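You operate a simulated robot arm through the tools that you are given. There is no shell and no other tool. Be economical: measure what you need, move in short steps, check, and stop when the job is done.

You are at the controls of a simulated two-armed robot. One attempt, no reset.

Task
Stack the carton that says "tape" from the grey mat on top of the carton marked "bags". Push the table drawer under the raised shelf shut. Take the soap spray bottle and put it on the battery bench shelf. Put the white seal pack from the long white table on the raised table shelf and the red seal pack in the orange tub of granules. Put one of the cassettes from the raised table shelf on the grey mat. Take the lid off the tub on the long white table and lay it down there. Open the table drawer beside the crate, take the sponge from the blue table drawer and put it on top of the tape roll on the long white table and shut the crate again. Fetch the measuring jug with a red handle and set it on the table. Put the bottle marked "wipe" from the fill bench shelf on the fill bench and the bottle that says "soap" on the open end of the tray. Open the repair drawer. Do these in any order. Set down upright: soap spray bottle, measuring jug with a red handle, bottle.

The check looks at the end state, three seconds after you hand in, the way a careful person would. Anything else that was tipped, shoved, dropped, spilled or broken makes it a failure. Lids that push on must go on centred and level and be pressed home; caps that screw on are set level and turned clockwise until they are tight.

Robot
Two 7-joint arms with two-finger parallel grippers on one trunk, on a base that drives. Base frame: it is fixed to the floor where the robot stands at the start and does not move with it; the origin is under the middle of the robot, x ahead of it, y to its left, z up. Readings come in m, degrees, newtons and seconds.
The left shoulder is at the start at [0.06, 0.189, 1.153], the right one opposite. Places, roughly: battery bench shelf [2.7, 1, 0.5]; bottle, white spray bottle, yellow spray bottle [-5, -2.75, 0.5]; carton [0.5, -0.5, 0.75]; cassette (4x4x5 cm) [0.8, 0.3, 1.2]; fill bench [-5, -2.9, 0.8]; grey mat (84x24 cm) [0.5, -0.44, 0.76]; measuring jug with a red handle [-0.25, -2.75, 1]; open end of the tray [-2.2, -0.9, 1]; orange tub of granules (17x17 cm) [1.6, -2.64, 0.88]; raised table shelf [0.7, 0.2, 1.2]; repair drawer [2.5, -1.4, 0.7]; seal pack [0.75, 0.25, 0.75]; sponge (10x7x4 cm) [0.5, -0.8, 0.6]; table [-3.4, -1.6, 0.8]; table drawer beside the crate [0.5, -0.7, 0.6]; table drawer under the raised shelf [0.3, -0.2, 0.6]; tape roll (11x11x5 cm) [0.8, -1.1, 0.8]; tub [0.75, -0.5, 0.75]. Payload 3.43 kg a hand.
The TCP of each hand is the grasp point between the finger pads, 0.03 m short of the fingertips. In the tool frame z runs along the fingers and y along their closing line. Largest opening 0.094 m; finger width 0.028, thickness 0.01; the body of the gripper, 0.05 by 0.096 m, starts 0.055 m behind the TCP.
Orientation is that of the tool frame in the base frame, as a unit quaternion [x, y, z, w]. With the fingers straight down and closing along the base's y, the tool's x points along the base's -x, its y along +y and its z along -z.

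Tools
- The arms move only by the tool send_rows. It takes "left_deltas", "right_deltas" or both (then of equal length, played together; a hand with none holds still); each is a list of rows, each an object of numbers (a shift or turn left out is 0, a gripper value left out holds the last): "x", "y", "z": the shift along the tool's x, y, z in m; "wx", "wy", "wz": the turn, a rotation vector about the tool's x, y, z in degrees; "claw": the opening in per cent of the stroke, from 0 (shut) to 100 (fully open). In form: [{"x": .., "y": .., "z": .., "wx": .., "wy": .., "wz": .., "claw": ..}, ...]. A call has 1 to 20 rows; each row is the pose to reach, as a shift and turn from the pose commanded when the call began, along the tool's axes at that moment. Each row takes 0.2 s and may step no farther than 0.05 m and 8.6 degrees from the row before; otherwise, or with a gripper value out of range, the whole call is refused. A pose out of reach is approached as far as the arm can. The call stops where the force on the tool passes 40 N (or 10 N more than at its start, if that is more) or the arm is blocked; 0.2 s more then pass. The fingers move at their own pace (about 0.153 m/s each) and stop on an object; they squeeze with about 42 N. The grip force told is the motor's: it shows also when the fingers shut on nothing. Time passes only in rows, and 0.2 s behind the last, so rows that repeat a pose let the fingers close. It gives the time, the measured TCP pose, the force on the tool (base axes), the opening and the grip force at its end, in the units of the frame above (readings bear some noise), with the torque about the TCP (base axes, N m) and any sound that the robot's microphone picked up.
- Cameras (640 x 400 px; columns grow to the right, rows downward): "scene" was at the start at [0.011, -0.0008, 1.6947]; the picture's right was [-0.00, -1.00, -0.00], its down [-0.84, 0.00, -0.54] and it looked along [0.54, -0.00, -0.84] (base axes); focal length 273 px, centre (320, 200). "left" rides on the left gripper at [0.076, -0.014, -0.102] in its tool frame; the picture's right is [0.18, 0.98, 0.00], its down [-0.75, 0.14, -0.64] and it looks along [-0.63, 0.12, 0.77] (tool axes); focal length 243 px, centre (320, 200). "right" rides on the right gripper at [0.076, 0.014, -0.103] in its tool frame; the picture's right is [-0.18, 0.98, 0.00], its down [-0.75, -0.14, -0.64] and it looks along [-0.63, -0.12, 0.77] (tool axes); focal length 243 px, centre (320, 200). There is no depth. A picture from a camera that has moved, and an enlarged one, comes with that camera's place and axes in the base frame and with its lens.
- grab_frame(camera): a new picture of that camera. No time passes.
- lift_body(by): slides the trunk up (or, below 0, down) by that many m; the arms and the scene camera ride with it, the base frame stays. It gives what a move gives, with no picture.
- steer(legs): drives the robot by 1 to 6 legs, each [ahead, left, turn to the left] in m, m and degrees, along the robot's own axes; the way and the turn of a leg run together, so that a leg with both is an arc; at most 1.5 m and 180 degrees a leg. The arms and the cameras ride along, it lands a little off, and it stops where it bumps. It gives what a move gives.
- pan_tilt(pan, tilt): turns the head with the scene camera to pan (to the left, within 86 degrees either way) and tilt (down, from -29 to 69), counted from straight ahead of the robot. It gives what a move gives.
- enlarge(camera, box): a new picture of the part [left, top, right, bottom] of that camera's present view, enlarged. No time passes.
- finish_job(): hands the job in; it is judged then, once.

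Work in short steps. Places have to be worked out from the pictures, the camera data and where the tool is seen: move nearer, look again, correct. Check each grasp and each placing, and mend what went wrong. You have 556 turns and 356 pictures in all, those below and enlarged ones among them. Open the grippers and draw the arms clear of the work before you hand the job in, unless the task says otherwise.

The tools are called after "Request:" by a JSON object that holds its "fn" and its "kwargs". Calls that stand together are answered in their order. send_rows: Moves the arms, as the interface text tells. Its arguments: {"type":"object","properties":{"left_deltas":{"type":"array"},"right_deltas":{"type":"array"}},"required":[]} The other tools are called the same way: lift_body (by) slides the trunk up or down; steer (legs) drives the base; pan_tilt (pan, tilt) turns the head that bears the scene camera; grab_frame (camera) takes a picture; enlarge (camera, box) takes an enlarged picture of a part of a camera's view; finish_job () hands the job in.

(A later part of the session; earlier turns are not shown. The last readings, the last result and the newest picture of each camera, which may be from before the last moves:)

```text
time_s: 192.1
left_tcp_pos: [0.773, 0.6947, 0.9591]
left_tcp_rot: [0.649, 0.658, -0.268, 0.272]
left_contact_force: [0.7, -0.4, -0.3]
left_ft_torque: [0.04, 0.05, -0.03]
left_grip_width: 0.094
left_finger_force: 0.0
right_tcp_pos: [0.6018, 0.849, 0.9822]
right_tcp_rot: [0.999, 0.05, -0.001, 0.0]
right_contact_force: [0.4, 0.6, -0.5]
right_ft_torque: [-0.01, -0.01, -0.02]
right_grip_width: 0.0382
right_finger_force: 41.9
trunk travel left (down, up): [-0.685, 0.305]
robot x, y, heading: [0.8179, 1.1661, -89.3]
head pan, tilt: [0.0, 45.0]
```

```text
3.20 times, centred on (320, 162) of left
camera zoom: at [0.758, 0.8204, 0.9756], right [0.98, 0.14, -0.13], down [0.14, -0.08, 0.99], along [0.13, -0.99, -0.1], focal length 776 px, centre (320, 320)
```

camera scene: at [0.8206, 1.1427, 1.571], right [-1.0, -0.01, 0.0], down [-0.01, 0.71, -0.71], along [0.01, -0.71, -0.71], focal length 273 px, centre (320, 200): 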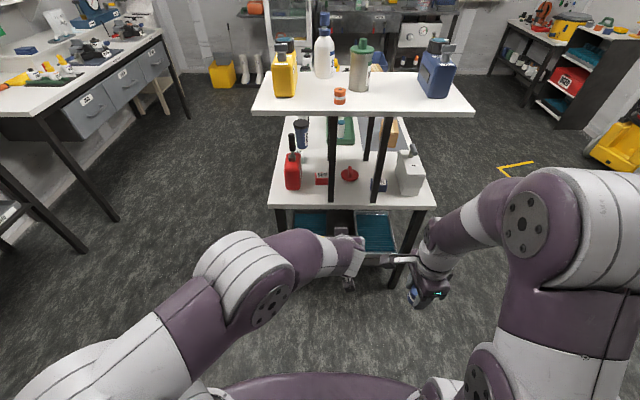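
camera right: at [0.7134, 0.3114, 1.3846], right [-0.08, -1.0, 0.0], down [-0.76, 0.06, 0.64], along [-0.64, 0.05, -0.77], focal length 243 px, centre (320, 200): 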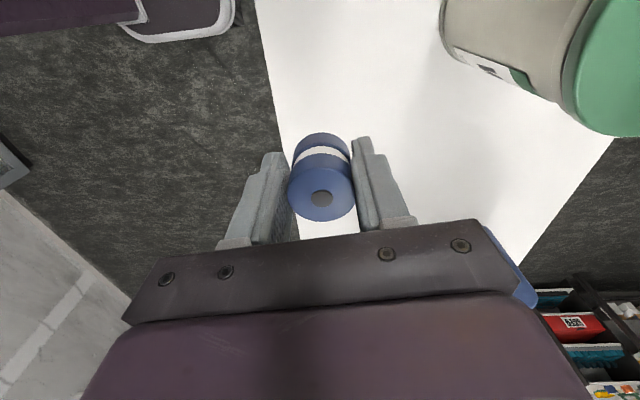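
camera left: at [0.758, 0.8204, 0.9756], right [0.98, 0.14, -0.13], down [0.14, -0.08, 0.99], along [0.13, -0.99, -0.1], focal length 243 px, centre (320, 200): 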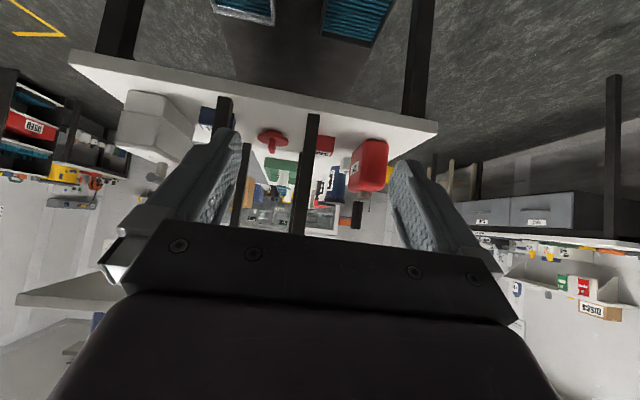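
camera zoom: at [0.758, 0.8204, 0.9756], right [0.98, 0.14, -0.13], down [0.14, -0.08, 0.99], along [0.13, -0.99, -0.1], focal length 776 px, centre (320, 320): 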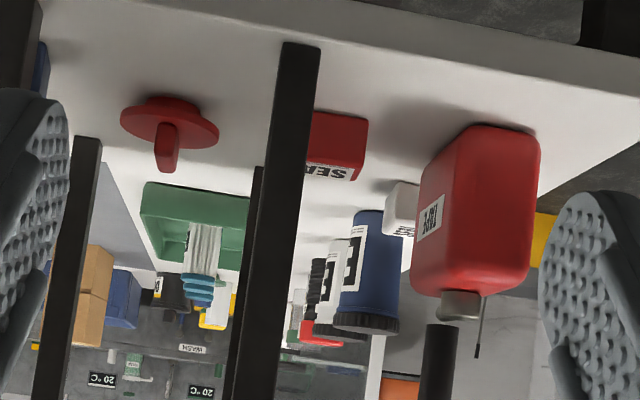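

Red pack spans x≈0.778–0.851, y≈0.197–0.231; shelf leg at (0.784,0.343). I'll approach diagonally (25° yaw) with 45° pitch. First yaw the left hand and shift it to x≈0.915.

Request:
{"fn": "send_rows", "kwargs": {"left_deltas": [{"wx": 4.4, "wz": 4.4, "x": 0.018, "y": 0.035, "z": 0.018}, {"wx": 8.8, "wz": 8.8, "x": 0.036, "y": 0.07, "z": 0.036}, {"wx": 13.2, "wz": 13.2, "x": 0.054, "y": 0.105, "z": 0.054}, {"wx": 17.6, "wz": 17.7, "x": 0.071, "y": 0.14, "z": 0.071}, {"wx": 17.6, "wz": 17.7, "x": 0.071, "y": 0.14, "z": 0.071}]}}

Request:
{"fn": "steer", "kwargs": {"legs": [[0.25, 0, 0]]}}

Request:
{"fn": "grab_frame", "kwargs": {"camera": "left"}}

Request:
{"fn": "grab_frame", "kwargs": {"camera": "scene"}}

```text
time_s: 193.3
left_tcp_pos: [0.8169, 0.7542, 0.8517]
left_tcp_rot: [0.766, 0.516, -0.316, 0.215]
left_contact_force: [0.0, 0.3, -0.7]
left_ft_torque: [-0.03, 0.02, -0.01]
left_grip_width: 0.0938
left_finger_force: 0.1
left hand out of reach, approached as far as the arm can: row 3, 4
right_tcp_pos: [0.6027, 0.8486, 0.9822]
right_tcp_rot: [0.999, 0.05, 0.0, 0.001]
right_contact_force: [0.6, -0.1, -0.1]
right_ft_torque: [0.01, -0.03, 0.01]
right_grip_width: 0.0379
right_finger_force: 42.4
trunk travel left (down, up): [-0.685, 0.305]
robot x, y, heading: [0.818, 1.1674, -89.2]
head pan, tilt: [0.0, 45.0]
```

```text
time_s: 195.1
left_tcp_pos: [0.8197, 0.5008, 0.8506]
left_tcp_rot: [0.767, 0.515, -0.317, 0.214]
left_contact_force: [1.0, 0.6, 0.2]
left_ft_torque: [-0.05, 0.01, -0.02]
left_grip_width: 0.0944
left_finger_force: 0.2
right_tcp_pos: [0.6055, 0.5978, 0.983]
right_tcp_rot: [0.999, 0.05, 0.0, 0.001]
right_contact_force: [1.2, 0.0, -0.1]
right_ft_torque: [0.04, 0.0, -0.01]
right_grip_width: 0.0378
right_finger_force: 41.6
trunk travel left (down, up): [-0.685, 0.305]
robot x, y, heading: [0.8226, 0.9162, -89.2]
head pan, tilt: [0.0, 45.0]
```

```text
272 pictures are left
camera left: at [0.8544, 0.6236, 0.8695], right [0.96, -0.25, -0.13], down [0.1, -0.12, 0.99], along [-0.26, -0.96, -0.1], focal length 243 px, centre (320, 200)
```

left: 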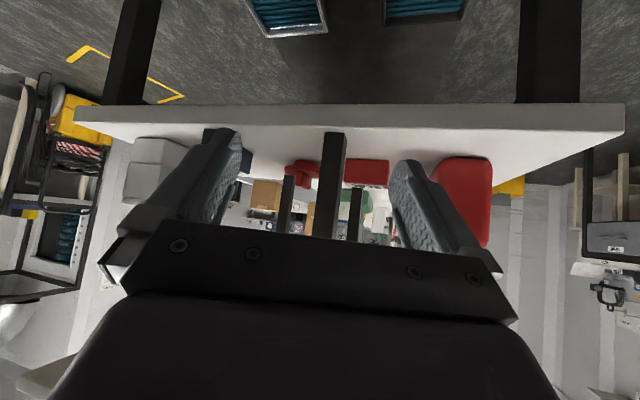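

```text
271 pictures are left
camera scene: at [0.8242, 0.8912, 1.571], right [-1.0, -0.01, 0.0], down [-0.01, 0.71, -0.71], along [0.01, -0.71, -0.71], focal length 273 px, centre (320, 200)
```

scene: 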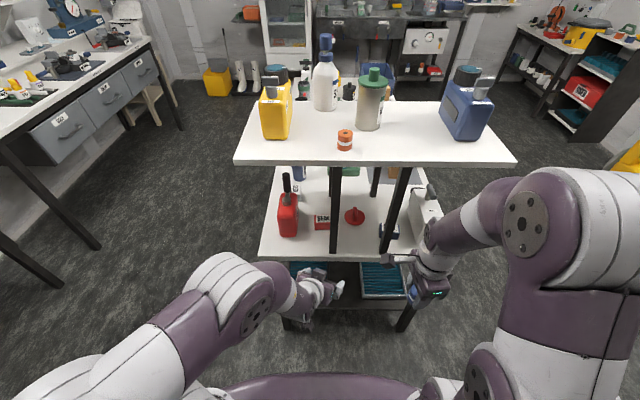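

Strafe left 0.11, lower 5 cm, and approach diagonally partway.

Request:
{"fn": "steer", "kwargs": {"legs": [[0, 0.11, 0]]}}

Request:
{"fn": "lift_body", "kwargs": {"by": -0.05}}

Request:
{"fn": "steer", "kwargs": {"legs": [[0.14, -0.057, 0]]}}

Request:
{"fn": "grab_frame", "kwargs": {"camera": "left"}}

Request:
{"fn": "enlarge", "kwargs": {"camera": "scene", "box": [220, 150, 420, 275]}}

```text
time_s: 196.3
left_tcp_pos: [0.9317, 0.5035, 0.8529]
left_tcp_rot: [0.767, 0.515, -0.317, 0.215]
left_contact_force: [-0.6, 0.4, -0.2]
left_ft_torque: [0.01, 0.03, 0.02]
left_grip_width: 0.094
left_finger_force: 0.0
right_tcp_pos: [0.7174, 0.598, 0.9828]
right_tcp_rot: [0.999, 0.05, -0.001, 0.001]
right_contact_force: [-0.3, 0.3, -0.1]
right_ft_torque: [0.01, 0.06, 0.01]
right_grip_width: 0.0377
right_finger_force: 42.4
trunk travel left (down, up): [-0.685, 0.305]
robot x, y, heading: [0.9308, 0.9178, -88.9]
head pan, tilt: [0.0, 45.0]
```

```text
time_s: 197.2
left_tcp_pos: [0.9311, 0.5034, 0.8018]
left_tcp_rot: [0.767, 0.514, -0.317, 0.214]
left_contact_force: [-0.4, -0.5, 0.4]
left_ft_torque: [0.02, 0.03, -0.01]
left_grip_width: 0.0939
left_finger_force: 0.1
right_tcp_pos: [0.7161, 0.5988, 0.9326]
right_tcp_rot: [0.999, 0.05, -0.001, 0.001]
right_contact_force: [-0.6, -0.1, -0.5]
right_ft_torque: [0.02, 0.01, -0.03]
right_grip_width: 0.0376
right_finger_force: 42.2
trunk travel left (down, up): [-0.635, 0.355]
robot x, y, heading: [0.9334, 0.9154, -89.0]
head pan, tilt: [0.0, 45.0]
```

```text
time_s: 198.6
left_tcp_pos: [0.8771, 0.3608, 0.8015]
left_tcp_rot: [0.766, 0.516, -0.316, 0.215]
left_contact_force: [-0.7, -0.6, -0.2]
left_ft_torque: [0.01, -0.05, 0.03]
left_grip_width: 0.0942
left_finger_force: 0.1
right_tcp_pos: [0.6624, 0.4556, 0.9329]
right_tcp_rot: [0.999, 0.05, 0.0, 0.0]
right_contact_force: [0.1, -1.1, -0.5]
right_ft_torque: [0.03, 0.0, 0.03]
right_grip_width: 0.0374
right_finger_force: 42.0
trunk travel left (down, up): [-0.635, 0.355]
robot x, y, heading: [0.8819, 0.7728, -88.9]
head pan, tilt: [0.0, 45.0]
```

```text
270 pictures are left
camera left: at [0.9117, 0.4828, 0.8194], right [0.96, -0.25, -0.13], down [0.1, -0.13, 0.99], along [-0.26, -0.96, -0.1], focal length 243 px, centre (320, 200)
```

left: 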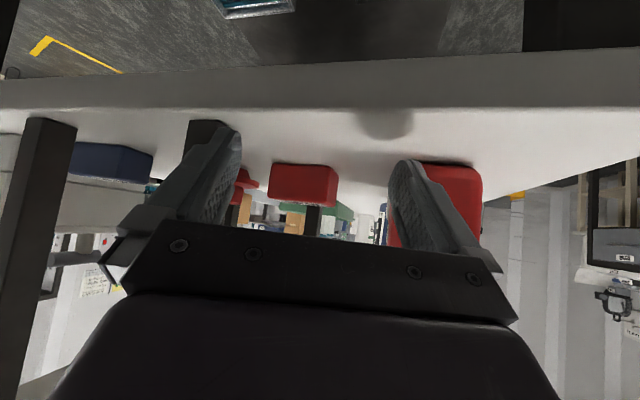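

```text
3.20 times, centred on (320, 212) of scene
camera zoom: at [0.8813, 0.75, 1.521], right [-1.0, -0.01, 0.0], down [-0.01, 0.71, -0.71], along [0.01, -0.71, -0.71], focal length 873 px, centre (320, 160)
```

zoom: 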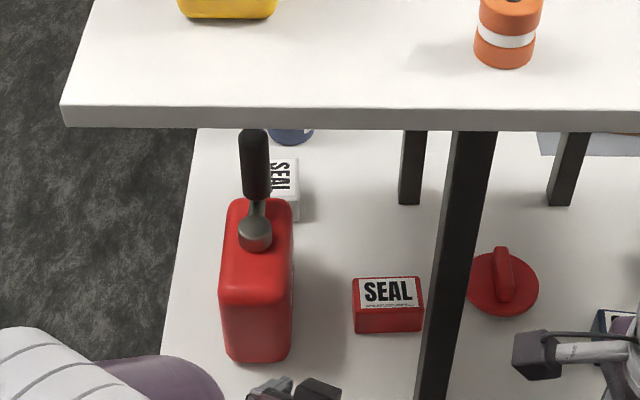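

Clear view. Use the left arm (not the base) for the last 15 cm to the red pack; it's centered at ≈(0.819,0.218).

Request:
{"fn": "send_rows", "kwargs": {"left_deltas": [{"x": -0.026, "z": 0.027}, {"x": -0.052, "z": 0.055}, {"x": -0.078, "z": 0.082}, {"x": -0.09, "z": 0.095}, {"x": -0.09, "z": 0.095}]}}

Request:
{"fn": "enlarge", "kwargs": {"camera": "scene", "box": [260, 190, 420, 290]}}

Request:
{"fn": "grab_frame", "kwargs": {"camera": "left"}}

```text
time_s: 199.8
left_tcp_pos: [0.8284, 0.2404, 0.8001]
left_tcp_rot: [0.768, 0.514, -0.317, 0.214]
left_contact_force: [0.5, 0.3, -1.0]
left_ft_torque: [0.01, 0.02, -0.01]
left_grip_width: 0.0941
left_finger_force: 0.2
right_tcp_pos: [0.6623, 0.4567, 0.9327]
right_tcp_rot: [0.999, 0.05, 0.0, 0.0]
right_contact_force: [0.1, -0.4, 0.1]
right_ft_torque: [0.0, -0.03, 0.01]
right_grip_width: 0.0373
right_finger_force: 42.1
trunk travel left (down, up): [-0.635, 0.355]
robot x, y, heading: [0.8798, 0.7756, -89.3]
head pan, tilt: [0.0, 45.0]
```

```text
4.00 times, centred on (340, 240) of scene
camera zoom: at [0.8822, 0.7516, 1.521], right [-1.0, -0.01, 0.0], down [-0.01, 0.71, -0.71], along [0.01, -0.71, -0.71], focal length 1091 px, centre (240, 40)
```

zoom: 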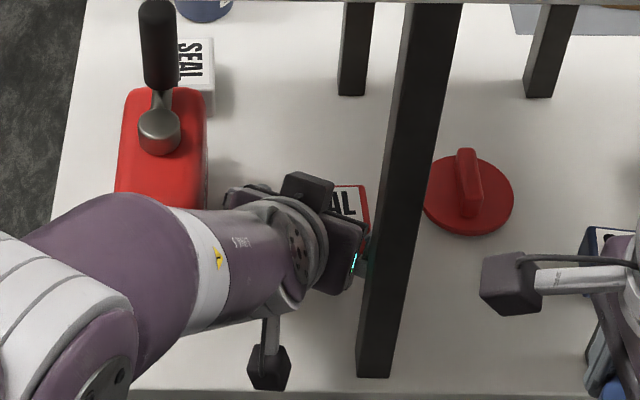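

```text
267 pictures are left
camera left: at [0.8625, 0.3625, 0.817], right [0.96, -0.25, -0.13], down [0.1, -0.12, 0.99], along [-0.26, -0.96, -0.09], focal length 243 px, centre (320, 200)
```

left: 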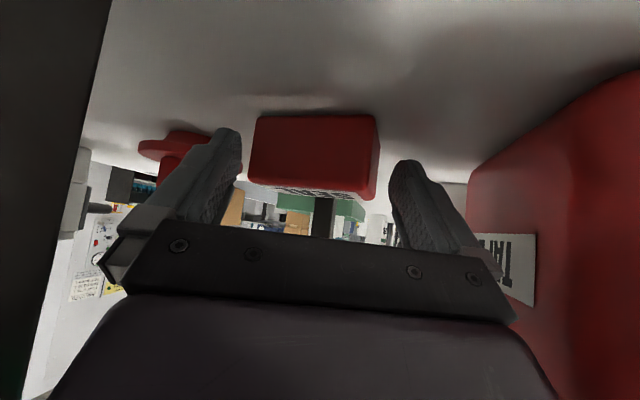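

Pack is between the fingers. Advance 2 cm and close.

Request:
{"fn": "send_rows", "kwargs": {"left_deltas": [{"x": -0.014, "z": 0.017}, {"x": -0.014, "z": 0.017, "claw": 0}, {"x": -0.014, "z": 0.017, "claw": 0}, {"x": -0.014, "z": 0.017, "claw": 0}, {"x": -0.014, "z": 0.017, "claw": 0}]}}

Request:
{"fn": "grab_frame", "kwargs": {"camera": "left"}}

```text
time_s: 201.0
left_tcp_pos: [0.8187, 0.2212, 0.7977]
left_tcp_rot: [0.767, 0.515, -0.316, 0.215]
left_contact_force: [-0.8, 0.2, 1.6]
left_ft_torque: [0.04, 0.11, -0.02]
left_grip_width: 0.0815
left_finger_force: 42.1
right_tcp_pos: [0.6625, 0.4563, 0.9319]
right_tcp_rot: [0.999, 0.05, -0.001, 0.001]
right_contact_force: [0.4, -1.2, -0.5]
right_ft_torque: [0.0, 0.0, 0.03]
right_grip_width: 0.037
right_finger_force: 42.3
trunk travel left (down, up): [-0.635, 0.355]
robot x, y, heading: [0.8756, 0.7697, -89.2]
head pan, tilt: [0.0, 45.0]
```

```text
266 pictures are left
camera left: at [0.8539, 0.3427, 0.815], right [0.96, -0.25, -0.13], down [0.1, -0.12, 0.99], along [-0.26, -0.96, -0.09], focal length 243 px, centre (320, 200)
```

left: 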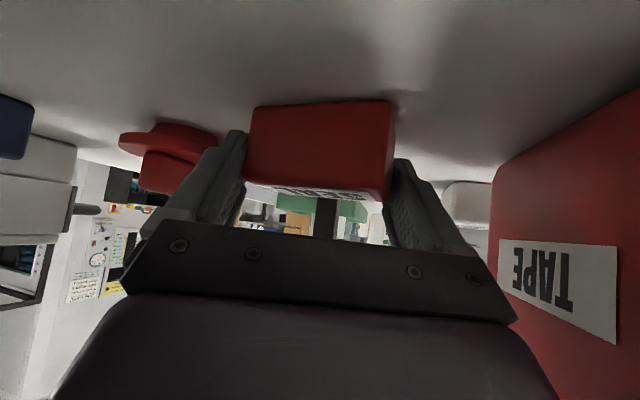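

Gripped diagonally (0.0815). Lift slightly and see if it holds.

Request:
{"fn": "send_rows", "kwargs": {"left_deltas": [{"x": -0.011, "z": -0.011}, {"x": -0.021, "z": -0.021}, {"x": -0.021, "z": -0.021}]}}

Request:
{"fn": "grab_frame", "kwargs": {"camera": "left"}}

```text
time_s: 201.8
left_tcp_pos: [0.8202, 0.2191, 0.8265]
left_tcp_rot: [0.768, 0.514, -0.317, 0.214]
left_contact_force: [1.0, 0.7, -1.2]
left_ft_torque: [0.02, 0.0, -0.01]
left_grip_width: 0.0814
left_finger_force: 41.7
right_tcp_pos: [0.663, 0.4555, 0.932]
right_tcp_rot: [0.999, 0.05, -0.001, 0.001]
right_contact_force: [-0.5, 0.5, -0.1]
right_ft_torque: [0.03, 0.0, -0.02]
right_grip_width: 0.0372
right_finger_force: 41.5
trunk travel left (down, up): [-0.635, 0.355]
robot x, y, heading: [0.8836, 0.7715, -89.0]
head pan, tilt: [0.0, 45.0]
```

```text
265 pictures are left
camera left: at [0.8544, 0.3414, 0.8436], right [0.96, -0.25, -0.13], down [0.1, -0.13, 0.99], along [-0.26, -0.96, -0.1], focal length 243 px, centre (320, 200)
```

left: 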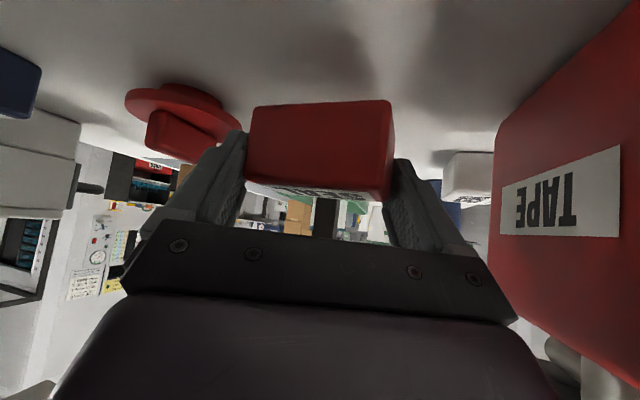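

It lifts. Withdraw along the approach line, then back the base off.

Request:
{"fn": "send_rows", "kwargs": {"left_deltas": [{"x": 0.026, "z": -0.027}, {"x": 0.052, "z": -0.055}, {"x": 0.078, "z": -0.082}, {"x": 0.104, "z": -0.109}, {"x": 0.104, "z": -0.109}]}}

Request:
{"fn": "steer", "kwargs": {"legs": [[-0.35, 0.1, 0]]}}

Request:
{"fn": "grab_frame", "kwargs": {"camera": "left"}}

Request:
{"fn": "grab_frame", "kwargs": {"camera": "scene"}}

```text
time_s: 203.0
left_tcp_pos: [0.8755, 0.3577, 0.8296]
left_tcp_rot: [0.767, 0.514, -0.318, 0.214]
left_contact_force: [0.2, -0.2, -1.5]
left_ft_torque: [0.0, 0.01, 0.03]
left_grip_width: 0.0818
left_finger_force: 41.9
right_tcp_pos: [0.6611, 0.455, 0.9329]
right_tcp_rot: [0.999, 0.05, -0.001, 0.0]
right_contact_force: [1.0, 0.3, -1.4]
right_ft_torque: [-0.01, -0.01, 0.01]
right_grip_width: 0.037
right_finger_force: 42.6
trunk travel left (down, up): [-0.635, 0.355]
robot x, y, heading: [0.8826, 0.7797, -89.3]
head pan, tilt: [0.0, 45.0]
```

```text
time_s: 205.4
left_tcp_pos: [0.9702, 0.7094, 0.8297]
left_tcp_rot: [0.768, 0.513, -0.317, 0.214]
left_contact_force: [0.5, 0.6, -0.2]
left_ft_torque: [0.01, -0.01, -0.01]
left_grip_width: 0.0815
left_finger_force: 42.3
right_tcp_pos: [0.7539, 0.8111, 0.9324]
right_tcp_rot: [0.999, 0.048, -0.001, 0.001]
right_contact_force: [0.2, 0.0, -0.1]
right_ft_torque: [-0.06, -0.01, -0.02]
right_grip_width: 0.0369
right_finger_force: 42.3
trunk travel left (down, up): [-0.635, 0.355]
robot x, y, heading: [0.9767, 1.1257, -89.4]
head pan, tilt: [0.0, 45.0]
```

```text
264 pictures are left
camera left: at [1.0042, 0.8321, 0.847], right [0.96, -0.25, -0.13], down [0.1, -0.12, 0.99], along [-0.27, -0.96, -0.09], focal length 243 px, centre (320, 200)
```

left: 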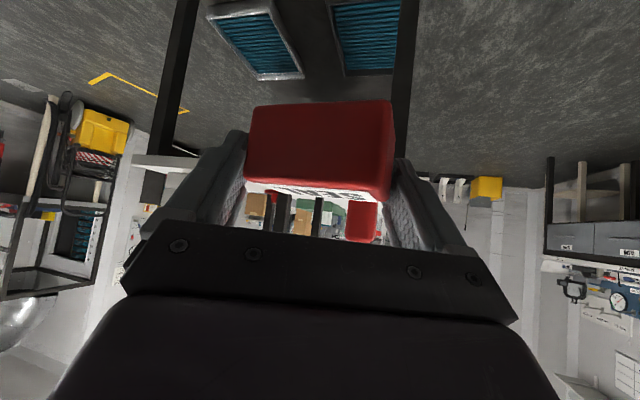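

```text
263 pictures are left
camera scene: at [0.976, 1.1052, 1.5211], right [-1.0, -0.01, 0.0], down [-0.01, 0.71, -0.71], along [0.01, -0.71, -0.71], focal length 273 px, centre (320, 200)
```

scene: 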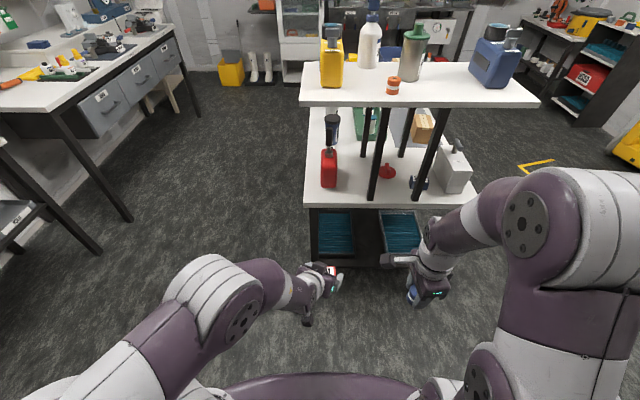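

Both held. Raise trunk, drive around to the front to place the cassette on the mat.

Request:
{"fn": "lift_body", "kwargs": {"by": 0.22}}

Request:
{"fn": "steer", "kwargs": {"legs": [[0, 0, 89.4], [-1.4, 0, 0], [0, -1.25, 0], [0.2, 0, 0]]}}

Request:
{"fn": "grab_frame", "kwargs": {"camera": "scene"}}

```text
time_s: 207.7
left_tcp_pos: [0.9689, 0.7088, 1.0495]
left_tcp_rot: [0.768, 0.513, -0.317, 0.214]
left_contact_force: [-0.9, -0.6, -0.9]
left_ft_torque: [0.0, -0.02, 0.01]
left_grip_width: 0.0816
left_finger_force: 41.8
right_tcp_pos: [0.7565, 0.8109, 1.1522]
right_tcp_rot: [0.999, 0.048, -0.001, 0.001]
right_contact_force: [0.4, 0.1, -0.8]
right_ft_torque: [0.02, 0.0, 0.0]
right_grip_width: 0.0369
right_finger_force: 41.6
trunk travel left (down, up): [-0.855, 0.135]
robot x, y, heading: [0.9738, 1.1279, -89.1]
head pan, tilt: [0.0, 45.0]
```

```text
time_s: 225.6
left_tcp_pos: [0.2358, -0.1247, 1.0497]
left_tcp_rot: [0.16, 0.909, -0.064, 0.378]
left_contact_force: [0.0, -0.2, -1.6]
left_ft_torque: [0.0, 0.01, -0.02]
left_grip_width: 0.0816
left_finger_force: 41.7
right_tcp_pos: [0.1441, -0.3422, 1.1519]
right_tcp_rot: [0.656, 0.755, 0.0, 0.002]
right_contact_force: [-0.9, 0.2, 0.6]
right_ft_torque: [0.0, 0.03, 0.0]
right_grip_width: 0.0362
right_finger_force: 41.7
trunk travel left (down, up): [-0.855, 0.135]
robot x, y, heading: [-0.18, -0.1408, 3.1]
head pan, tilt: [0.0, 45.0]
```

```text
262 pictures are left
camera scene: at [-0.1593, -0.1369, 1.7411], right [0.05, -1.0, 0.0], down [-0.71, -0.04, -0.71], along [0.71, 0.04, -0.71], focal length 273 px, centre (320, 200)
```

scene: 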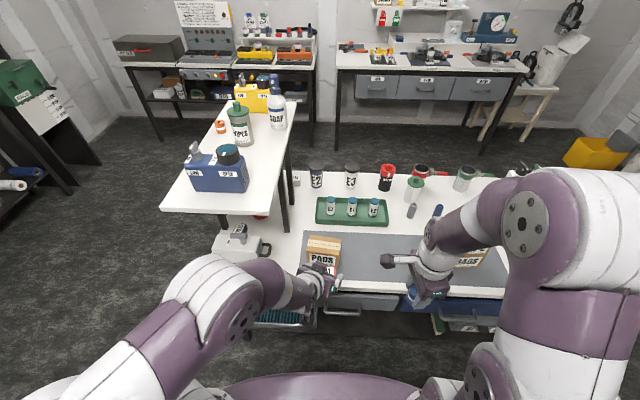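

Drive ahead 0.2, then extend and lower the right hand onto the mat near (0.45,-0.33).

Request:
{"fn": "steer", "kwargs": {"legs": [[0.2, 0, -3]]}}

Request:
{"fn": "send_rows", "kwargs": {"right_deltas": [{"y": 0.04}, {"y": 0.08}, {"y": 0.1, "z": 0.04}, {"y": 0.1, "z": 0.08}, {"y": 0.1, "z": 0.12}, {"y": 0.1, "z": 0.16}, {"y": 0.1, "z": 0.2}, {"y": 0.1, "z": 0.24}, {"y": 0.1, "z": 0.28}, {"y": 0.1, "z": 0.28}]}}

Request:
{"fn": "grab_frame", "kwargs": {"camera": "right"}}

```text
time_s: 227.2
left_tcp_pos: [0.4383, -0.1398, 1.0495]
left_tcp_rot: [0.183, 0.905, -0.074, 0.377]
left_contact_force: [0.6, -0.3, -1.0]
left_ft_torque: [0.01, 0.01, 0.03]
left_grip_width: 0.0814
left_finger_force: 42.6
right_tcp_pos: [0.3354, -0.3529, 1.1531]
right_tcp_rot: [0.676, 0.737, 0.0, 0.001]
right_contact_force: [-0.1, 0.3, -1.2]
right_ft_torque: [-0.02, 0.01, -0.03]
right_grip_width: 0.0364
right_finger_force: 42.2
trunk travel left (down, up): [-0.855, 0.135]
robot x, y, heading: [0.0224, -0.1283, 0.1]
head pan, tilt: [0.0, 45.0]
```

```text
time_s: 229.4
left_tcp_pos: [0.4391, -0.1409, 1.0502]
left_tcp_rot: [0.183, 0.906, -0.074, 0.375]
left_contact_force: [0.9, 0.4, -0.5]
left_ft_torque: [0.04, -0.01, 0.01]
left_grip_width: 0.0813
left_finger_force: 42.2
right_tcp_pos: [0.4374, -0.3451, 0.8721]
right_tcp_rot: [0.676, 0.737, 0.0, 0.001]
right_contact_force: [-0.8, 0.5, -0.1]
right_ft_torque: [-0.02, 0.01, -0.02]
right_grip_width: 0.0369
right_finger_force: 42.4
trunk travel left (down, up): [-0.855, 0.135]
robot x, y, heading: [0.0245, -0.1317, 0.4]
head pan, tilt: [0.0, 45.0]
```

```text
261 pictures are left
camera right: at [0.4447, -0.2675, 0.9721], right [1.0, -0.1, 0.0], down [-0.08, -0.76, 0.64], along [-0.06, -0.64, -0.77], focal length 243 px, centre (320, 200)
```

right: 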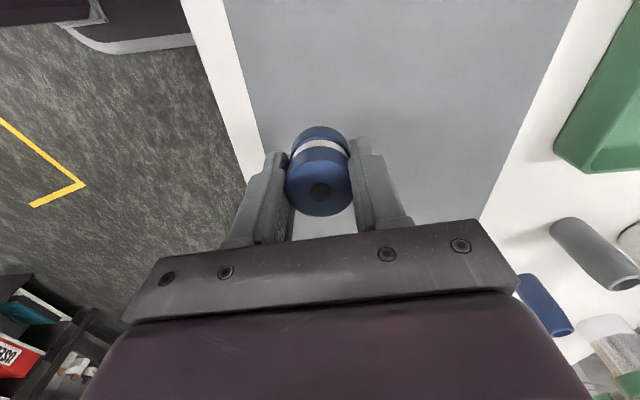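

Request:
{"fn": "send_rows", "kwargs": {"right_deltas": [{"y": 0.03, "z": 0.03}, {"y": 0.03, "z": 0.06}, {"y": 0.03, "z": 0.072}, {"y": 0.03, "z": 0.076}, {"y": 0.03, "z": 0.08}, {"y": 0.03, "z": 0.083}, {"y": 0.03, "z": 0.086}]}}

```text
time_s: 231.0
left_tcp_pos: [0.4362, -0.1393, 1.0499]
left_tcp_rot: [0.185, 0.905, -0.075, 0.376]
left_contact_force: [0.8, -0.4, -0.7]
left_ft_torque: [-0.01, 0.01, 0.0]
left_grip_width: 0.0814
left_finger_force: 42.0
right_tcp_pos: [0.4665, -0.3419, 0.7887]
right_tcp_rot: [0.676, 0.737, 0.001, 0.003]
right_contact_force: [-7.8, -3.8, 25.1]
right_ft_torque: [0.07, 0.41, 0.09]
right_grip_width: 0.0366
right_finger_force: 42.1
trunk travel left (down, up): [-0.855, 0.135]
robot x, y, heading: [0.0232, -0.1314, -0.0]
head pan, tilt: [0.0, 45.0]
stopped in row 7 (right hand): the force on the tool passed its limit (the readings are from after the stop); the commanded pose is now the measured one
```

Contact. Open and lift.

Request:
{"fn": "send_rows", "kwargs": {"right_deltas": [{"z": -0.002, "claw": 100}, {"z": -0.002, "claw": 100}, {"z": -0.002, "claw": 100}, {"z": -0.05}, {"z": -0.1}, {"z": -0.15}, {"z": -0.2}, {"z": -0.25}, {"z": -0.28}]}}

Request:
{"fn": "grab_frame", "kwargs": {"camera": "right"}}

```text
time_s: 233.0
left_tcp_pos: [0.44, -0.1406, 1.0492]
left_tcp_rot: [0.184, 0.906, -0.074, 0.375]
left_contact_force: [-0.3, -0.1, -1.3]
left_ft_torque: [-0.01, -0.04, -0.02]
left_grip_width: 0.0814
left_finger_force: 42.3
right_tcp_pos: [0.4664, -0.3427, 1.0688]
right_tcp_rot: [0.676, 0.737, 0.001, 0.001]
right_contact_force: [0.1, -0.4, -0.3]
right_ft_torque: [-0.03, -0.02, 0.03]
right_grip_width: 0.0937
right_finger_force: 0.0
trunk travel left (down, up): [-0.855, 0.135]
robot x, y, heading: [0.0233, -0.1323, 0.2]
head pan, tilt: [0.0, 45.0]
```

```text
260 pictures are left
camera right: at [0.4745, -0.2652, 1.1699], right [1.0, -0.1, 0.0], down [-0.08, -0.76, 0.64], along [-0.06, -0.64, -0.77], focal length 243 px, centre (320, 200)
```

right: 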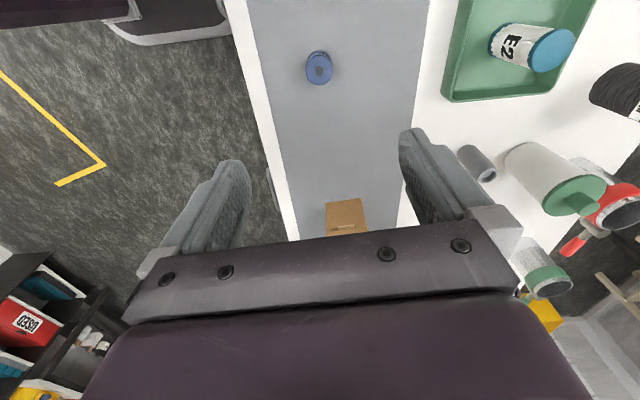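

Cassette stands on the mat. Now drive around to the back of the table (facing it) for the tub lid, white pack and SOAP.

Request:
{"fn": "steer", "kwargs": {"legs": [[-0.4, 0, 0], [0, 1.45, 0], [1.3, 0, 0], [0, 0, 180], [-0.65, 0, 0]]}}

Request:
{"fn": "grab_frame", "kwargs": {"camera": "scene"}}

```text
time_s: 258.7
left_tcp_pos: [1.1461, 1.3165, 1.0489]
left_tcp_rot: [0.903, -0.194, -0.374, -0.079]
left_contact_force: [-0.1, 0.3, -1.2]
left_ft_torque: [0.01, 0.0, -0.01]
left_grip_width: 0.0809
left_finger_force: 41.7
right_tcp_pos: [1.1218, 1.519, 1.0675]
right_tcp_rot: [0.729, -0.684, -0.003, 0.0]
right_contact_force: [0.3, -0.9, -0.5]
right_ft_torque: [-0.02, 0.02, -0.01]
right_grip_width: 0.0943
right_finger_force: 0.0
trunk travel left (down, up): [-0.855, 0.135]
robot x, y, heading: [1.5617, 1.2994, 178.6]
head pan, tilt: [0.0, 45.0]
```

```text
259 pictures are left
camera scene: at [1.5422, 1.2989, 1.741], right [0.02, 1.0, 0.0], down [0.71, -0.01, -0.71], along [-0.71, 0.01, -0.71], focal length 273 px, centre (320, 200)
```

scene: 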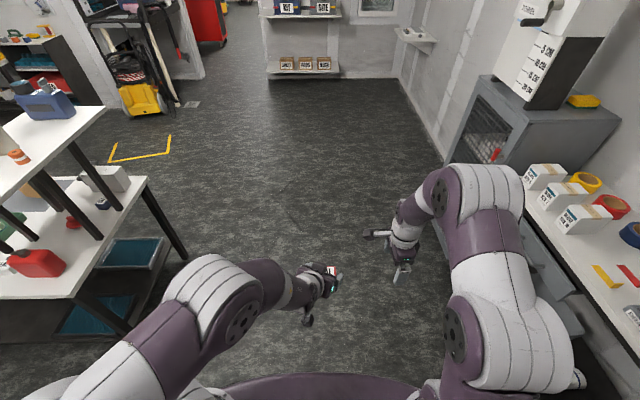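

Strafe left along the back side.

Request:
{"fn": "steer", "kwargs": {"legs": [[-0.08, 1.5, 1.4]]}}

Request:
{"fn": "grab_frame", "kwargs": {"camera": "scene"}}

```text
refused: leg 1 is longer than a leg can be; nothing moved
```

```text
258 pictures are left
camera scene: at [1.5422, 1.2989, 1.741], right [0.02, 1.0, 0.0], down [0.71, -0.01, -0.71], along [-0.71, 0.01, -0.71], focal length 273 px, centre (320, 200)
```

scene: 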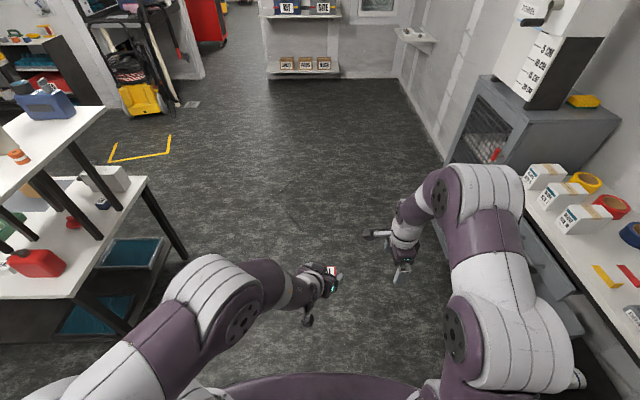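

Request:
{"fn": "steer", "kwargs": {"legs": [[-0.08, 0, 1.4], [0, 1.45, 0]]}}

Request:
{"fn": "grab_frame", "kwargs": {"camera": "scene"}}

```text
time_s: 266.6
left_tcp_pos: [1.2509, -0.156, 1.0504]
left_tcp_rot: [0.908, -0.172, -0.376, -0.069]
left_contact_force: [-0.6, 0.7, -0.2]
left_ft_torque: [0.0, -0.02, 0.03]
left_grip_width: 0.0807
left_finger_force: 42.1
right_tcp_pos: [1.2163, 0.0442, 1.0675]
right_tcp_rot: [0.745, -0.667, -0.003, 0.001]
right_contact_force: [1.1, -0.3, -0.3]
right_ft_torque: [0.04, -0.03, 0.04]
right_grip_width: 0.0941
right_finger_force: 0.0
trunk travel left (down, up): [-0.855, 0.135]
robot x, y, heading: [1.6683, -0.157, -178.5]
head pan, tilt: [0.0, 45.0]
```

```text
257 pictures are left
camera scene: at [1.6476, -0.1554, 1.741], right [-0.03, 1.0, 0.0], down [0.71, 0.02, -0.71], along [-0.71, -0.02, -0.71], focal length 273 px, centre (320, 200)
```

scene: 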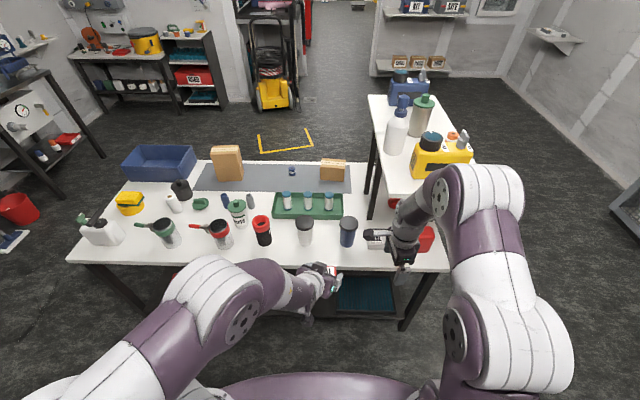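

Request:
{"fn": "enlarge", "kwargs": {"camera": "scene", "box": [70, 170, 310, 270]}}

Request:
{"fn": "enlarge", "kwargs": {"camera": "scene", "box": [320, 80, 480, 280]}}

```text
2.67 times, centred on (190, 220) of scene
camera zoom: at [1.6476, -0.1554, 1.741], right [-0.03, 1.0, 0.0], down [0.71, 0.02, -0.71], along [-0.71, -0.02, -0.71], focal length 727 px, centre (667, 147)
```

zoom: 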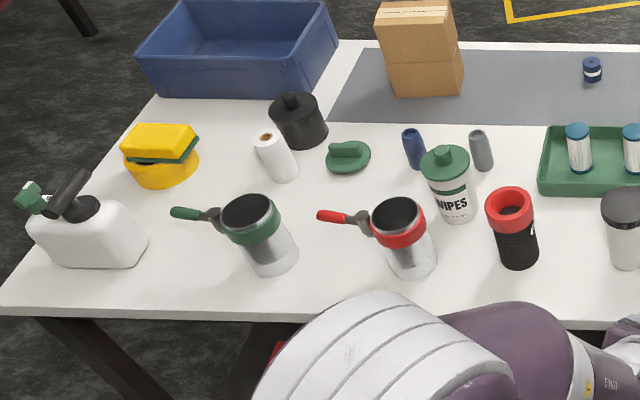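

```text
2.00 times, centred on (400, 180) of scene
camera zoom: at [1.6476, -0.1554, 1.741], right [-0.03, 1.0, 0.0], down [0.71, 0.02, -0.71], along [-0.71, -0.02, -0.71], focal length 545 px, centre (160, 240)
```

zoom: 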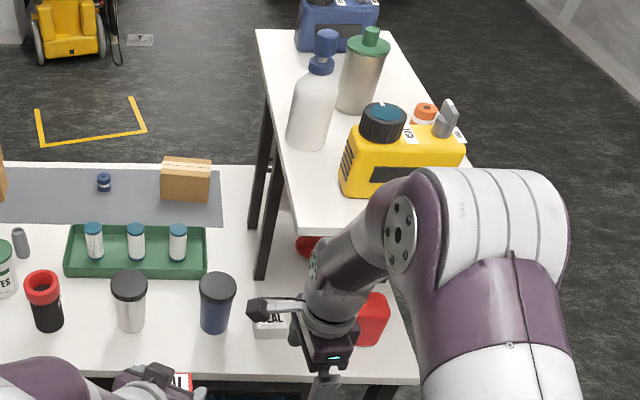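

The tub is the WIPES jar with the green knob lid at ≈(0.85,-0.54). Position the right hand over it.

Request:
{"fn": "steer", "kwargs": {"legs": [[0, 0.575, -1.5], [0.22, 0, 0]]}}

Request:
{"fn": "send_rows", "kwargs": {"right_deltas": [{"y": 0.03}, {"y": 0.06}, {"y": 0.08}, {"y": 0.08}]}}

Request:
{"fn": "grab_frame", "kwargs": {"camera": "right"}}

Request:
{"fn": "grab_frame", "kwargs": {"camera": "scene"}}

```text
time_s: 271.1
left_tcp_pos: [1.0406, -0.7262, 1.0505]
left_tcp_rot: [0.905, -0.185, -0.375, -0.075]
left_contact_force: [0.4, 0.2, -1.0]
left_ft_torque: [-0.02, 0.0, 0.0]
left_grip_width: 0.0808
left_finger_force: 41.4
right_tcp_pos: [1.0109, -0.5233, 1.0687]
right_tcp_rot: [0.737, -0.675, -0.002, 0.001]
right_contact_force: [0.5, 0.0, 0.5]
right_ft_torque: [0.02, 0.0, 0.0]
right_grip_width: 0.0939
right_finger_force: 0.1
trunk travel left (down, up): [-0.855, 0.135]
robot x, y, heading: [1.4547, -0.7363, -179.8]
head pan, tilt: [0.0, 45.0]
```

```text
time_s: 272.1
left_tcp_pos: [1.041, -0.7255, 1.0484]
left_tcp_rot: [0.905, -0.184, -0.376, -0.074]
left_contact_force: [0.0, -0.1, -0.9]
left_ft_torque: [-0.03, 0.01, 0.02]
left_grip_width: 0.0806
left_finger_force: 41.6
right_tcp_pos: [0.9316, -0.5319, 1.0692]
right_tcp_rot: [0.737, -0.675, -0.003, 0.001]
right_contact_force: [-0.4, -0.2, -1.3]
right_ft_torque: [-0.01, -0.01, 0.01]
right_grip_width: 0.0939
right_finger_force: 0.1
trunk travel left (down, up): [-0.855, 0.135]
robot x, y, heading: [1.4536, -0.7402, -180.1]
head pan, tilt: [0.0, 45.0]
```

```text
254 pictures are left
camera right: at [0.924, -0.6086, 1.1707], right [-1.0, 0.1, 0.01], down [0.08, 0.76, 0.64], along [0.06, 0.64, -0.77], focal length 243 px, centre (320, 200)
```

right: 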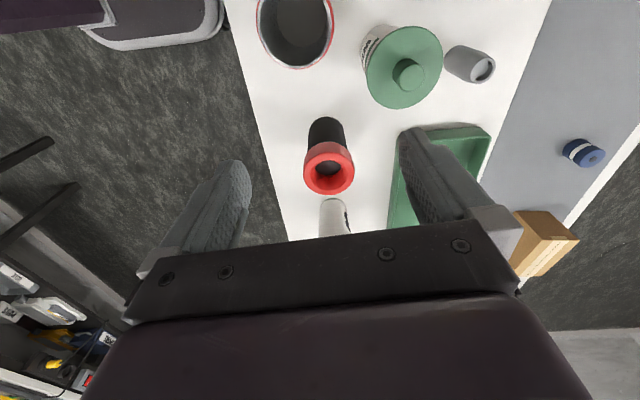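

```text
253 pictures are left
camera scene: at [1.437, -0.7355, 1.7411], right [0.0, 1.0, 0.0], down [0.71, 0.0, -0.71], along [-0.71, 0.0, -0.71], focal length 273 px, centre (320, 200)
```

scene: 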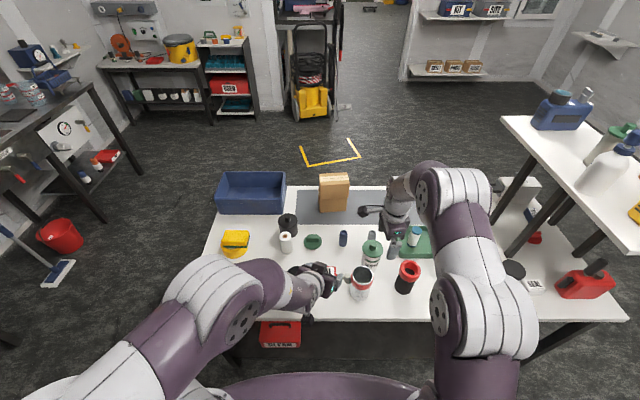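

Request:
{"fn": "send_rows", "kwargs": {"right_deltas": [{"y": 0.04}, {"y": 0.08}, {"y": 0.097, "x": -0.002}, {"y": 0.097, "x": -0.002, "z": 0.05}, {"y": 0.097, "x": -0.002, "z": 0.1}, {"y": 0.097, "x": -0.002, "z": 0.1}]}}

Request:
{"fn": "grab_frame", "kwargs": {"camera": "right"}}

Request:
{"fn": "enlarge", "kwargs": {"camera": "scene", "box": [310, 200, 470, 300]}}

```text
time_s: 273.6
left_tcp_pos: [1.0413, -0.7266, 1.0496]
left_tcp_rot: [0.906, -0.184, -0.375, -0.074]
left_contact_force: [0.3, -0.4, -1.6]
left_ft_torque: [0.0, 0.02, -0.01]
left_grip_width: 0.0802
left_finger_force: 41.8
right_tcp_pos: [0.8348, -0.5371, 0.969]
right_tcp_rot: [0.737, -0.676, -0.002, 0.001]
right_contact_force: [0.6, 0.4, 0.3]
right_ft_torque: [0.02, 0.01, 0.01]
right_grip_width: 0.0941
right_finger_force: 0.0
right hand out of reach, approached as far as the arm can: row 2, 3, 4
trunk travel left (down, up): [-0.855, 0.135]
robot x, y, heading: [1.4541, -0.7319, -179.7]
head pan, tilt: [0.0, 45.0]
```

```text
252 pictures are left
camera right: at [0.8278, -0.6146, 1.0705], right [-1.0, 0.1, 0.01], down [0.08, 0.76, 0.64], along [0.06, 0.64, -0.77], focal length 243 px, centre (320, 200)
```

right: 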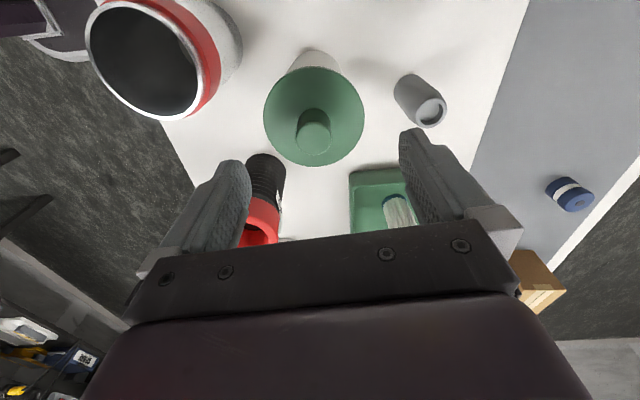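

```text
4.00 times, centred on (390, 250) of scene
camera zoom: at [1.4377, -0.7359, 1.7411], right [0.0, 1.0, 0.0], down [0.71, 0.0, -0.71], along [-0.71, 0.0, -0.71], focal length 1091 px, centre (40, 0)
```

zoom: 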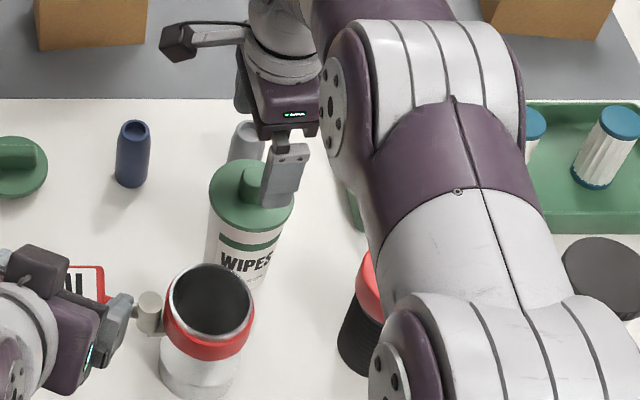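

Knob at (0.838,-0.546). Adjust, descend to z≈0.914, close.

Request:
{"fn": "send_rows", "kwargs": {"right_deltas": [{"x": 0.009, "y": -0.003, "z": 0.02}, {"x": 0.009, "y": -0.003, "z": 0.04}, {"x": 0.009, "y": -0.003, "z": 0.055}, {"x": 0.009, "y": -0.003, "z": 0.055}]}}

Request:
{"fn": "grab_frame", "kwargs": {"camera": "right"}}

```text
time_s: 274.6
left_tcp_pos: [1.0405, -0.7264, 1.0492]
left_tcp_rot: [0.906, -0.184, -0.375, -0.074]
left_contact_force: [-0.2, 0.1, 0.2]
left_ft_torque: [-0.01, 0.02, -0.01]
left_grip_width: 0.0804
left_finger_force: 42.0
right_tcp_pos: [0.8358, -0.5468, 0.9127]
right_tcp_rot: [0.737, -0.676, -0.002, 0.001]
right_contact_force: [0.2, 0.5, -0.8]
right_ft_torque: [0.01, -0.04, -0.01]
right_grip_width: 0.0939
right_finger_force: 0.0
trunk travel left (down, up): [-0.855, 0.135]
robot x, y, heading: [1.4575, -0.7322, -179.8]
head pan, tilt: [0.0, 45.0]
```

```text
250 pictures are left
camera right: at [0.8296, -0.6237, 1.0149], right [-1.0, 0.1, 0.01], down [0.08, 0.76, 0.64], along [0.06, 0.64, -0.77], focal length 243 px, centre (320, 200)
```

right: 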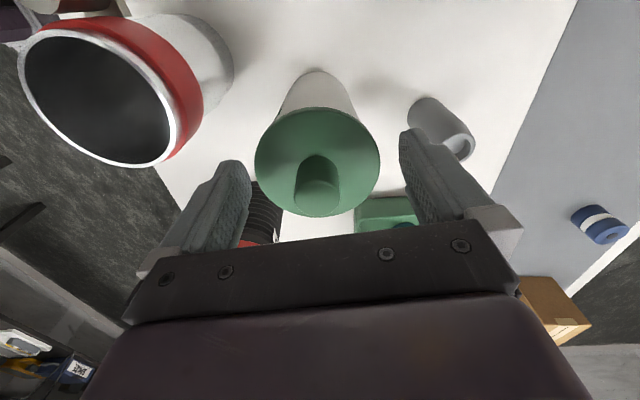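

Request:
{"fn": "send_rows", "kwargs": {"right_deltas": [{"claw": 0}, {"claw": 0}, {"claw": 0}, {"claw": 0}]}}

Request:
{"fn": "grab_frame", "kwargs": {"camera": "right"}}

```text
time_s: 275.6
left_tcp_pos: [1.039, -0.7265, 1.0481]
left_tcp_rot: [0.906, -0.183, -0.375, -0.074]
left_contact_force: [0.4, -0.3, -0.5]
left_ft_torque: [-0.02, 0.01, 0.03]
left_grip_width: 0.0803
left_finger_force: 42.3
right_tcp_pos: [0.8362, -0.5461, 0.9141]
right_tcp_rot: [0.737, -0.675, -0.002, 0.001]
right_contact_force: [0.4, 0.3, 0.0]
right_ft_torque: [-0.02, -0.04, 0.04]
right_grip_width: 0.0769
right_finger_force: 42.0
trunk travel left (down, up): [-0.855, 0.135]
robot x, y, heading: [1.4558, -0.7335, -179.7]
head pan, tilt: [0.0, 45.0]
heard: snap
```

```text
249 pictures are left
camera right: at [0.8295, -0.6235, 1.0148], right [-1.0, 0.1, 0.0], down [0.08, 0.76, 0.64], along [0.06, 0.64, -0.77], focal length 243 px, centre (320, 200)
```

right: 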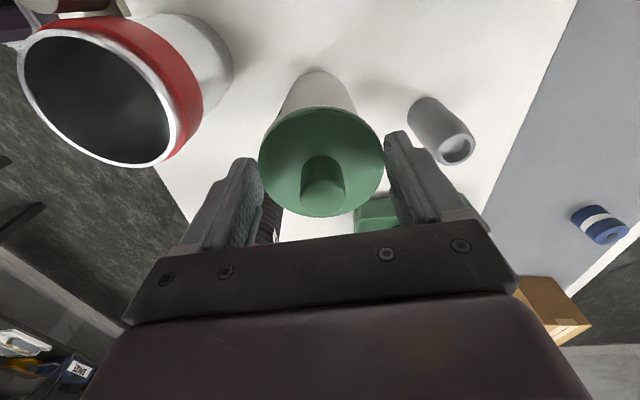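

The fingers gripped the lid's rim (0.077 m) and a snap was heard—lid likely released. Lift gently.

Request:
{"fn": "send_rows", "kwargs": {"right_deltas": [{"z": -0.01}, {"z": -0.02}, {"z": -0.03}, {"z": -0.04}, {"z": -0.05}]}}

Request:
{"fn": "enlarge", "kwargs": {"camera": "scene", "box": [310, 200, 470, 300]}}

Request:
{"fn": "grab_frame", "kwargs": {"camera": "right"}}

```text
time_s: 276.8
left_tcp_pos: [1.0407, -0.7263, 1.0489]
left_tcp_rot: [0.906, -0.184, -0.375, -0.074]
left_contact_force: [0.5, 0.4, -1.7]
left_ft_torque: [-0.02, 0.01, 0.0]
left_grip_width: 0.0808
left_finger_force: 42.0
right_tcp_pos: [0.8374, -0.5452, 0.9635]
right_tcp_rot: [0.737, -0.676, -0.002, 0.001]
right_contact_force: [0.6, 0.3, -1.0]
right_ft_torque: [0.03, 0.01, 0.02]
right_grip_width: 0.0768
right_finger_force: 41.8
trunk travel left (down, up): [-0.855, 0.135]
robot x, y, heading: [1.4581, -0.7336, -179.9]
head pan, tilt: [0.0, 45.0]
```

```text
4.00 times, centred on (390, 250) of scene
camera zoom: at [1.4361, -0.7356, 1.741], right [0.0, 1.0, 0.0], down [0.71, 0.0, -0.71], along [-0.71, 0.0, -0.71], focal length 1091 px, centre (40, 0)
```

zoom: 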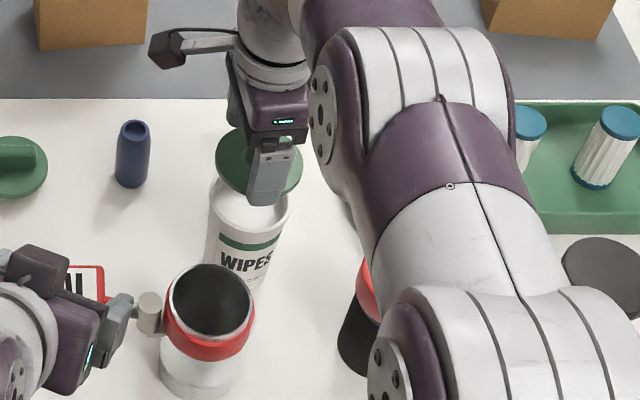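

```text
247 pictures are left
camera right: at [0.83, -0.6231, 1.0646], right [-1.0, 0.1, 0.0], down [0.08, 0.76, 0.64], along [0.06, 0.64, -0.77], focal length 243 px, centre (320, 200)
```

right: 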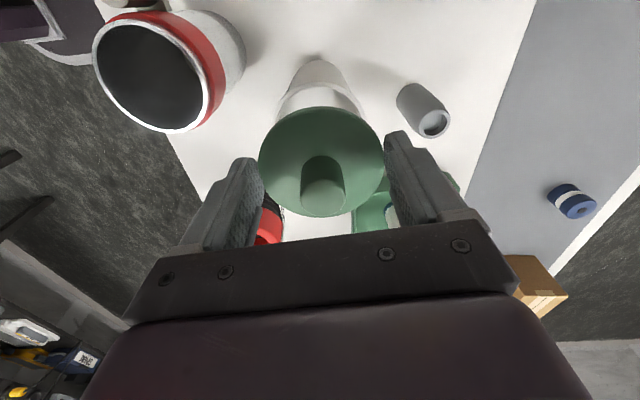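

Lid is off. Lay it on the free spot near (0.80,-0.68): move base left 0.135 and ahead 0.035, then look.

Request:
{"fn": "send_rows", "kwargs": {"right_deltas": [{"z": -0.04}, {"z": -0.06}, {"z": -0.06}]}}

Request:
{"fn": "steer", "kwargs": {"legs": [[0.035, 0.135, 0]]}}

Request:
{"fn": "grab_frame", "kwargs": {"camera": "right"}}

Request:
{"fn": "enlarge", "kwargs": {"camera": "scene", "box": [310, 180, 510, 305]}}

```text
time_s: 277.6
left_tcp_pos: [1.0393, -0.7266, 1.0484]
left_tcp_rot: [0.906, -0.184, -0.375, -0.074]
left_contact_force: [0.6, -0.6, -2.0]
left_ft_torque: [0.02, 0.01, 0.01]
left_grip_width: 0.0807
left_finger_force: 42.3
right_tcp_pos: [0.8397, -0.5465, 1.0222]
right_tcp_rot: [0.738, -0.675, -0.003, 0.001]
right_contact_force: [0.2, -0.7, -0.2]
right_ft_torque: [-0.04, -0.02, 0.04]
right_grip_width: 0.077
right_finger_force: 42.0
trunk travel left (down, up): [-0.855, 0.135]
robot x, y, heading: [1.4577, -0.7393, -179.9]
head pan, tilt: [0.0, 45.0]
```

```text
time_s: 278.9
left_tcp_pos: [1.0049, -0.8599, 1.0496]
left_tcp_rot: [0.905, -0.184, -0.375, -0.074]
left_contact_force: [-0.2, 0.8, -0.4]
left_ft_torque: [0.01, -0.01, 0.01]
left_grip_width: 0.0807
left_finger_force: 41.5
right_tcp_pos: [0.806, -0.682, 1.0228]
right_tcp_rot: [0.738, -0.675, -0.002, 0.002]
right_contact_force: [-0.3, 0.1, 0.1]
right_ft_torque: [-0.02, 0.01, -0.01]
right_grip_width: 0.0768
right_finger_force: 42.6
trunk travel left (down, up): [-0.855, 0.135]
robot x, y, heading: [1.4228, -0.8694, -180.0]
head pan, tilt: [0.0, 45.0]
```

```text
246 pictures are left
camera right: at [0.7973, -0.7595, 1.124], right [-1.0, 0.1, 0.0], down [0.08, 0.76, 0.64], along [0.06, 0.64, -0.77], focal length 243 px, centre (320, 200)
```

right: 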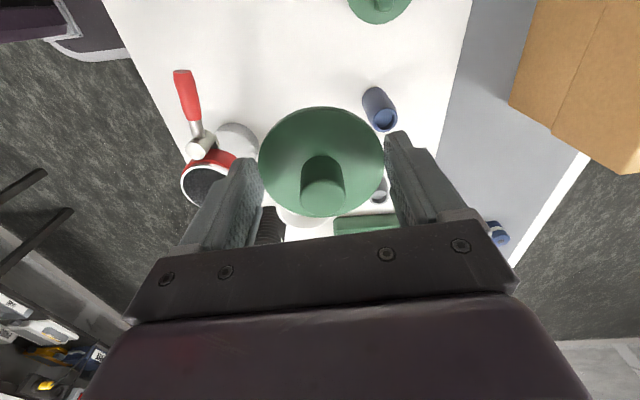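

```text
3.20 times, centred on (410, 242) of scene
camera zoom: at [1.4014, -0.8687, 1.7411], right [0.0, 1.0, 0.0], down [0.71, 0.0, -0.71], along [-0.71, 0.0, -0.71], focal length 873 px, centre (32, 64)
```

zoom: 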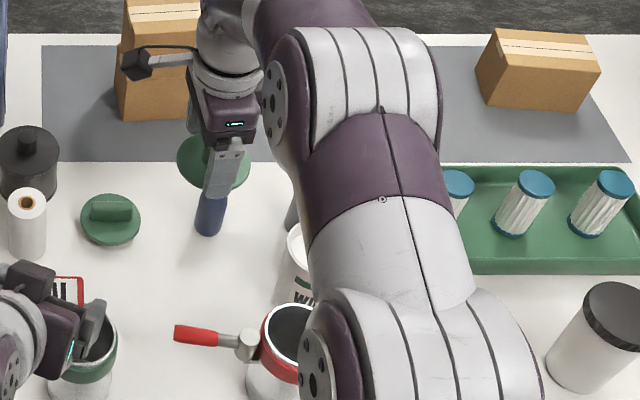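

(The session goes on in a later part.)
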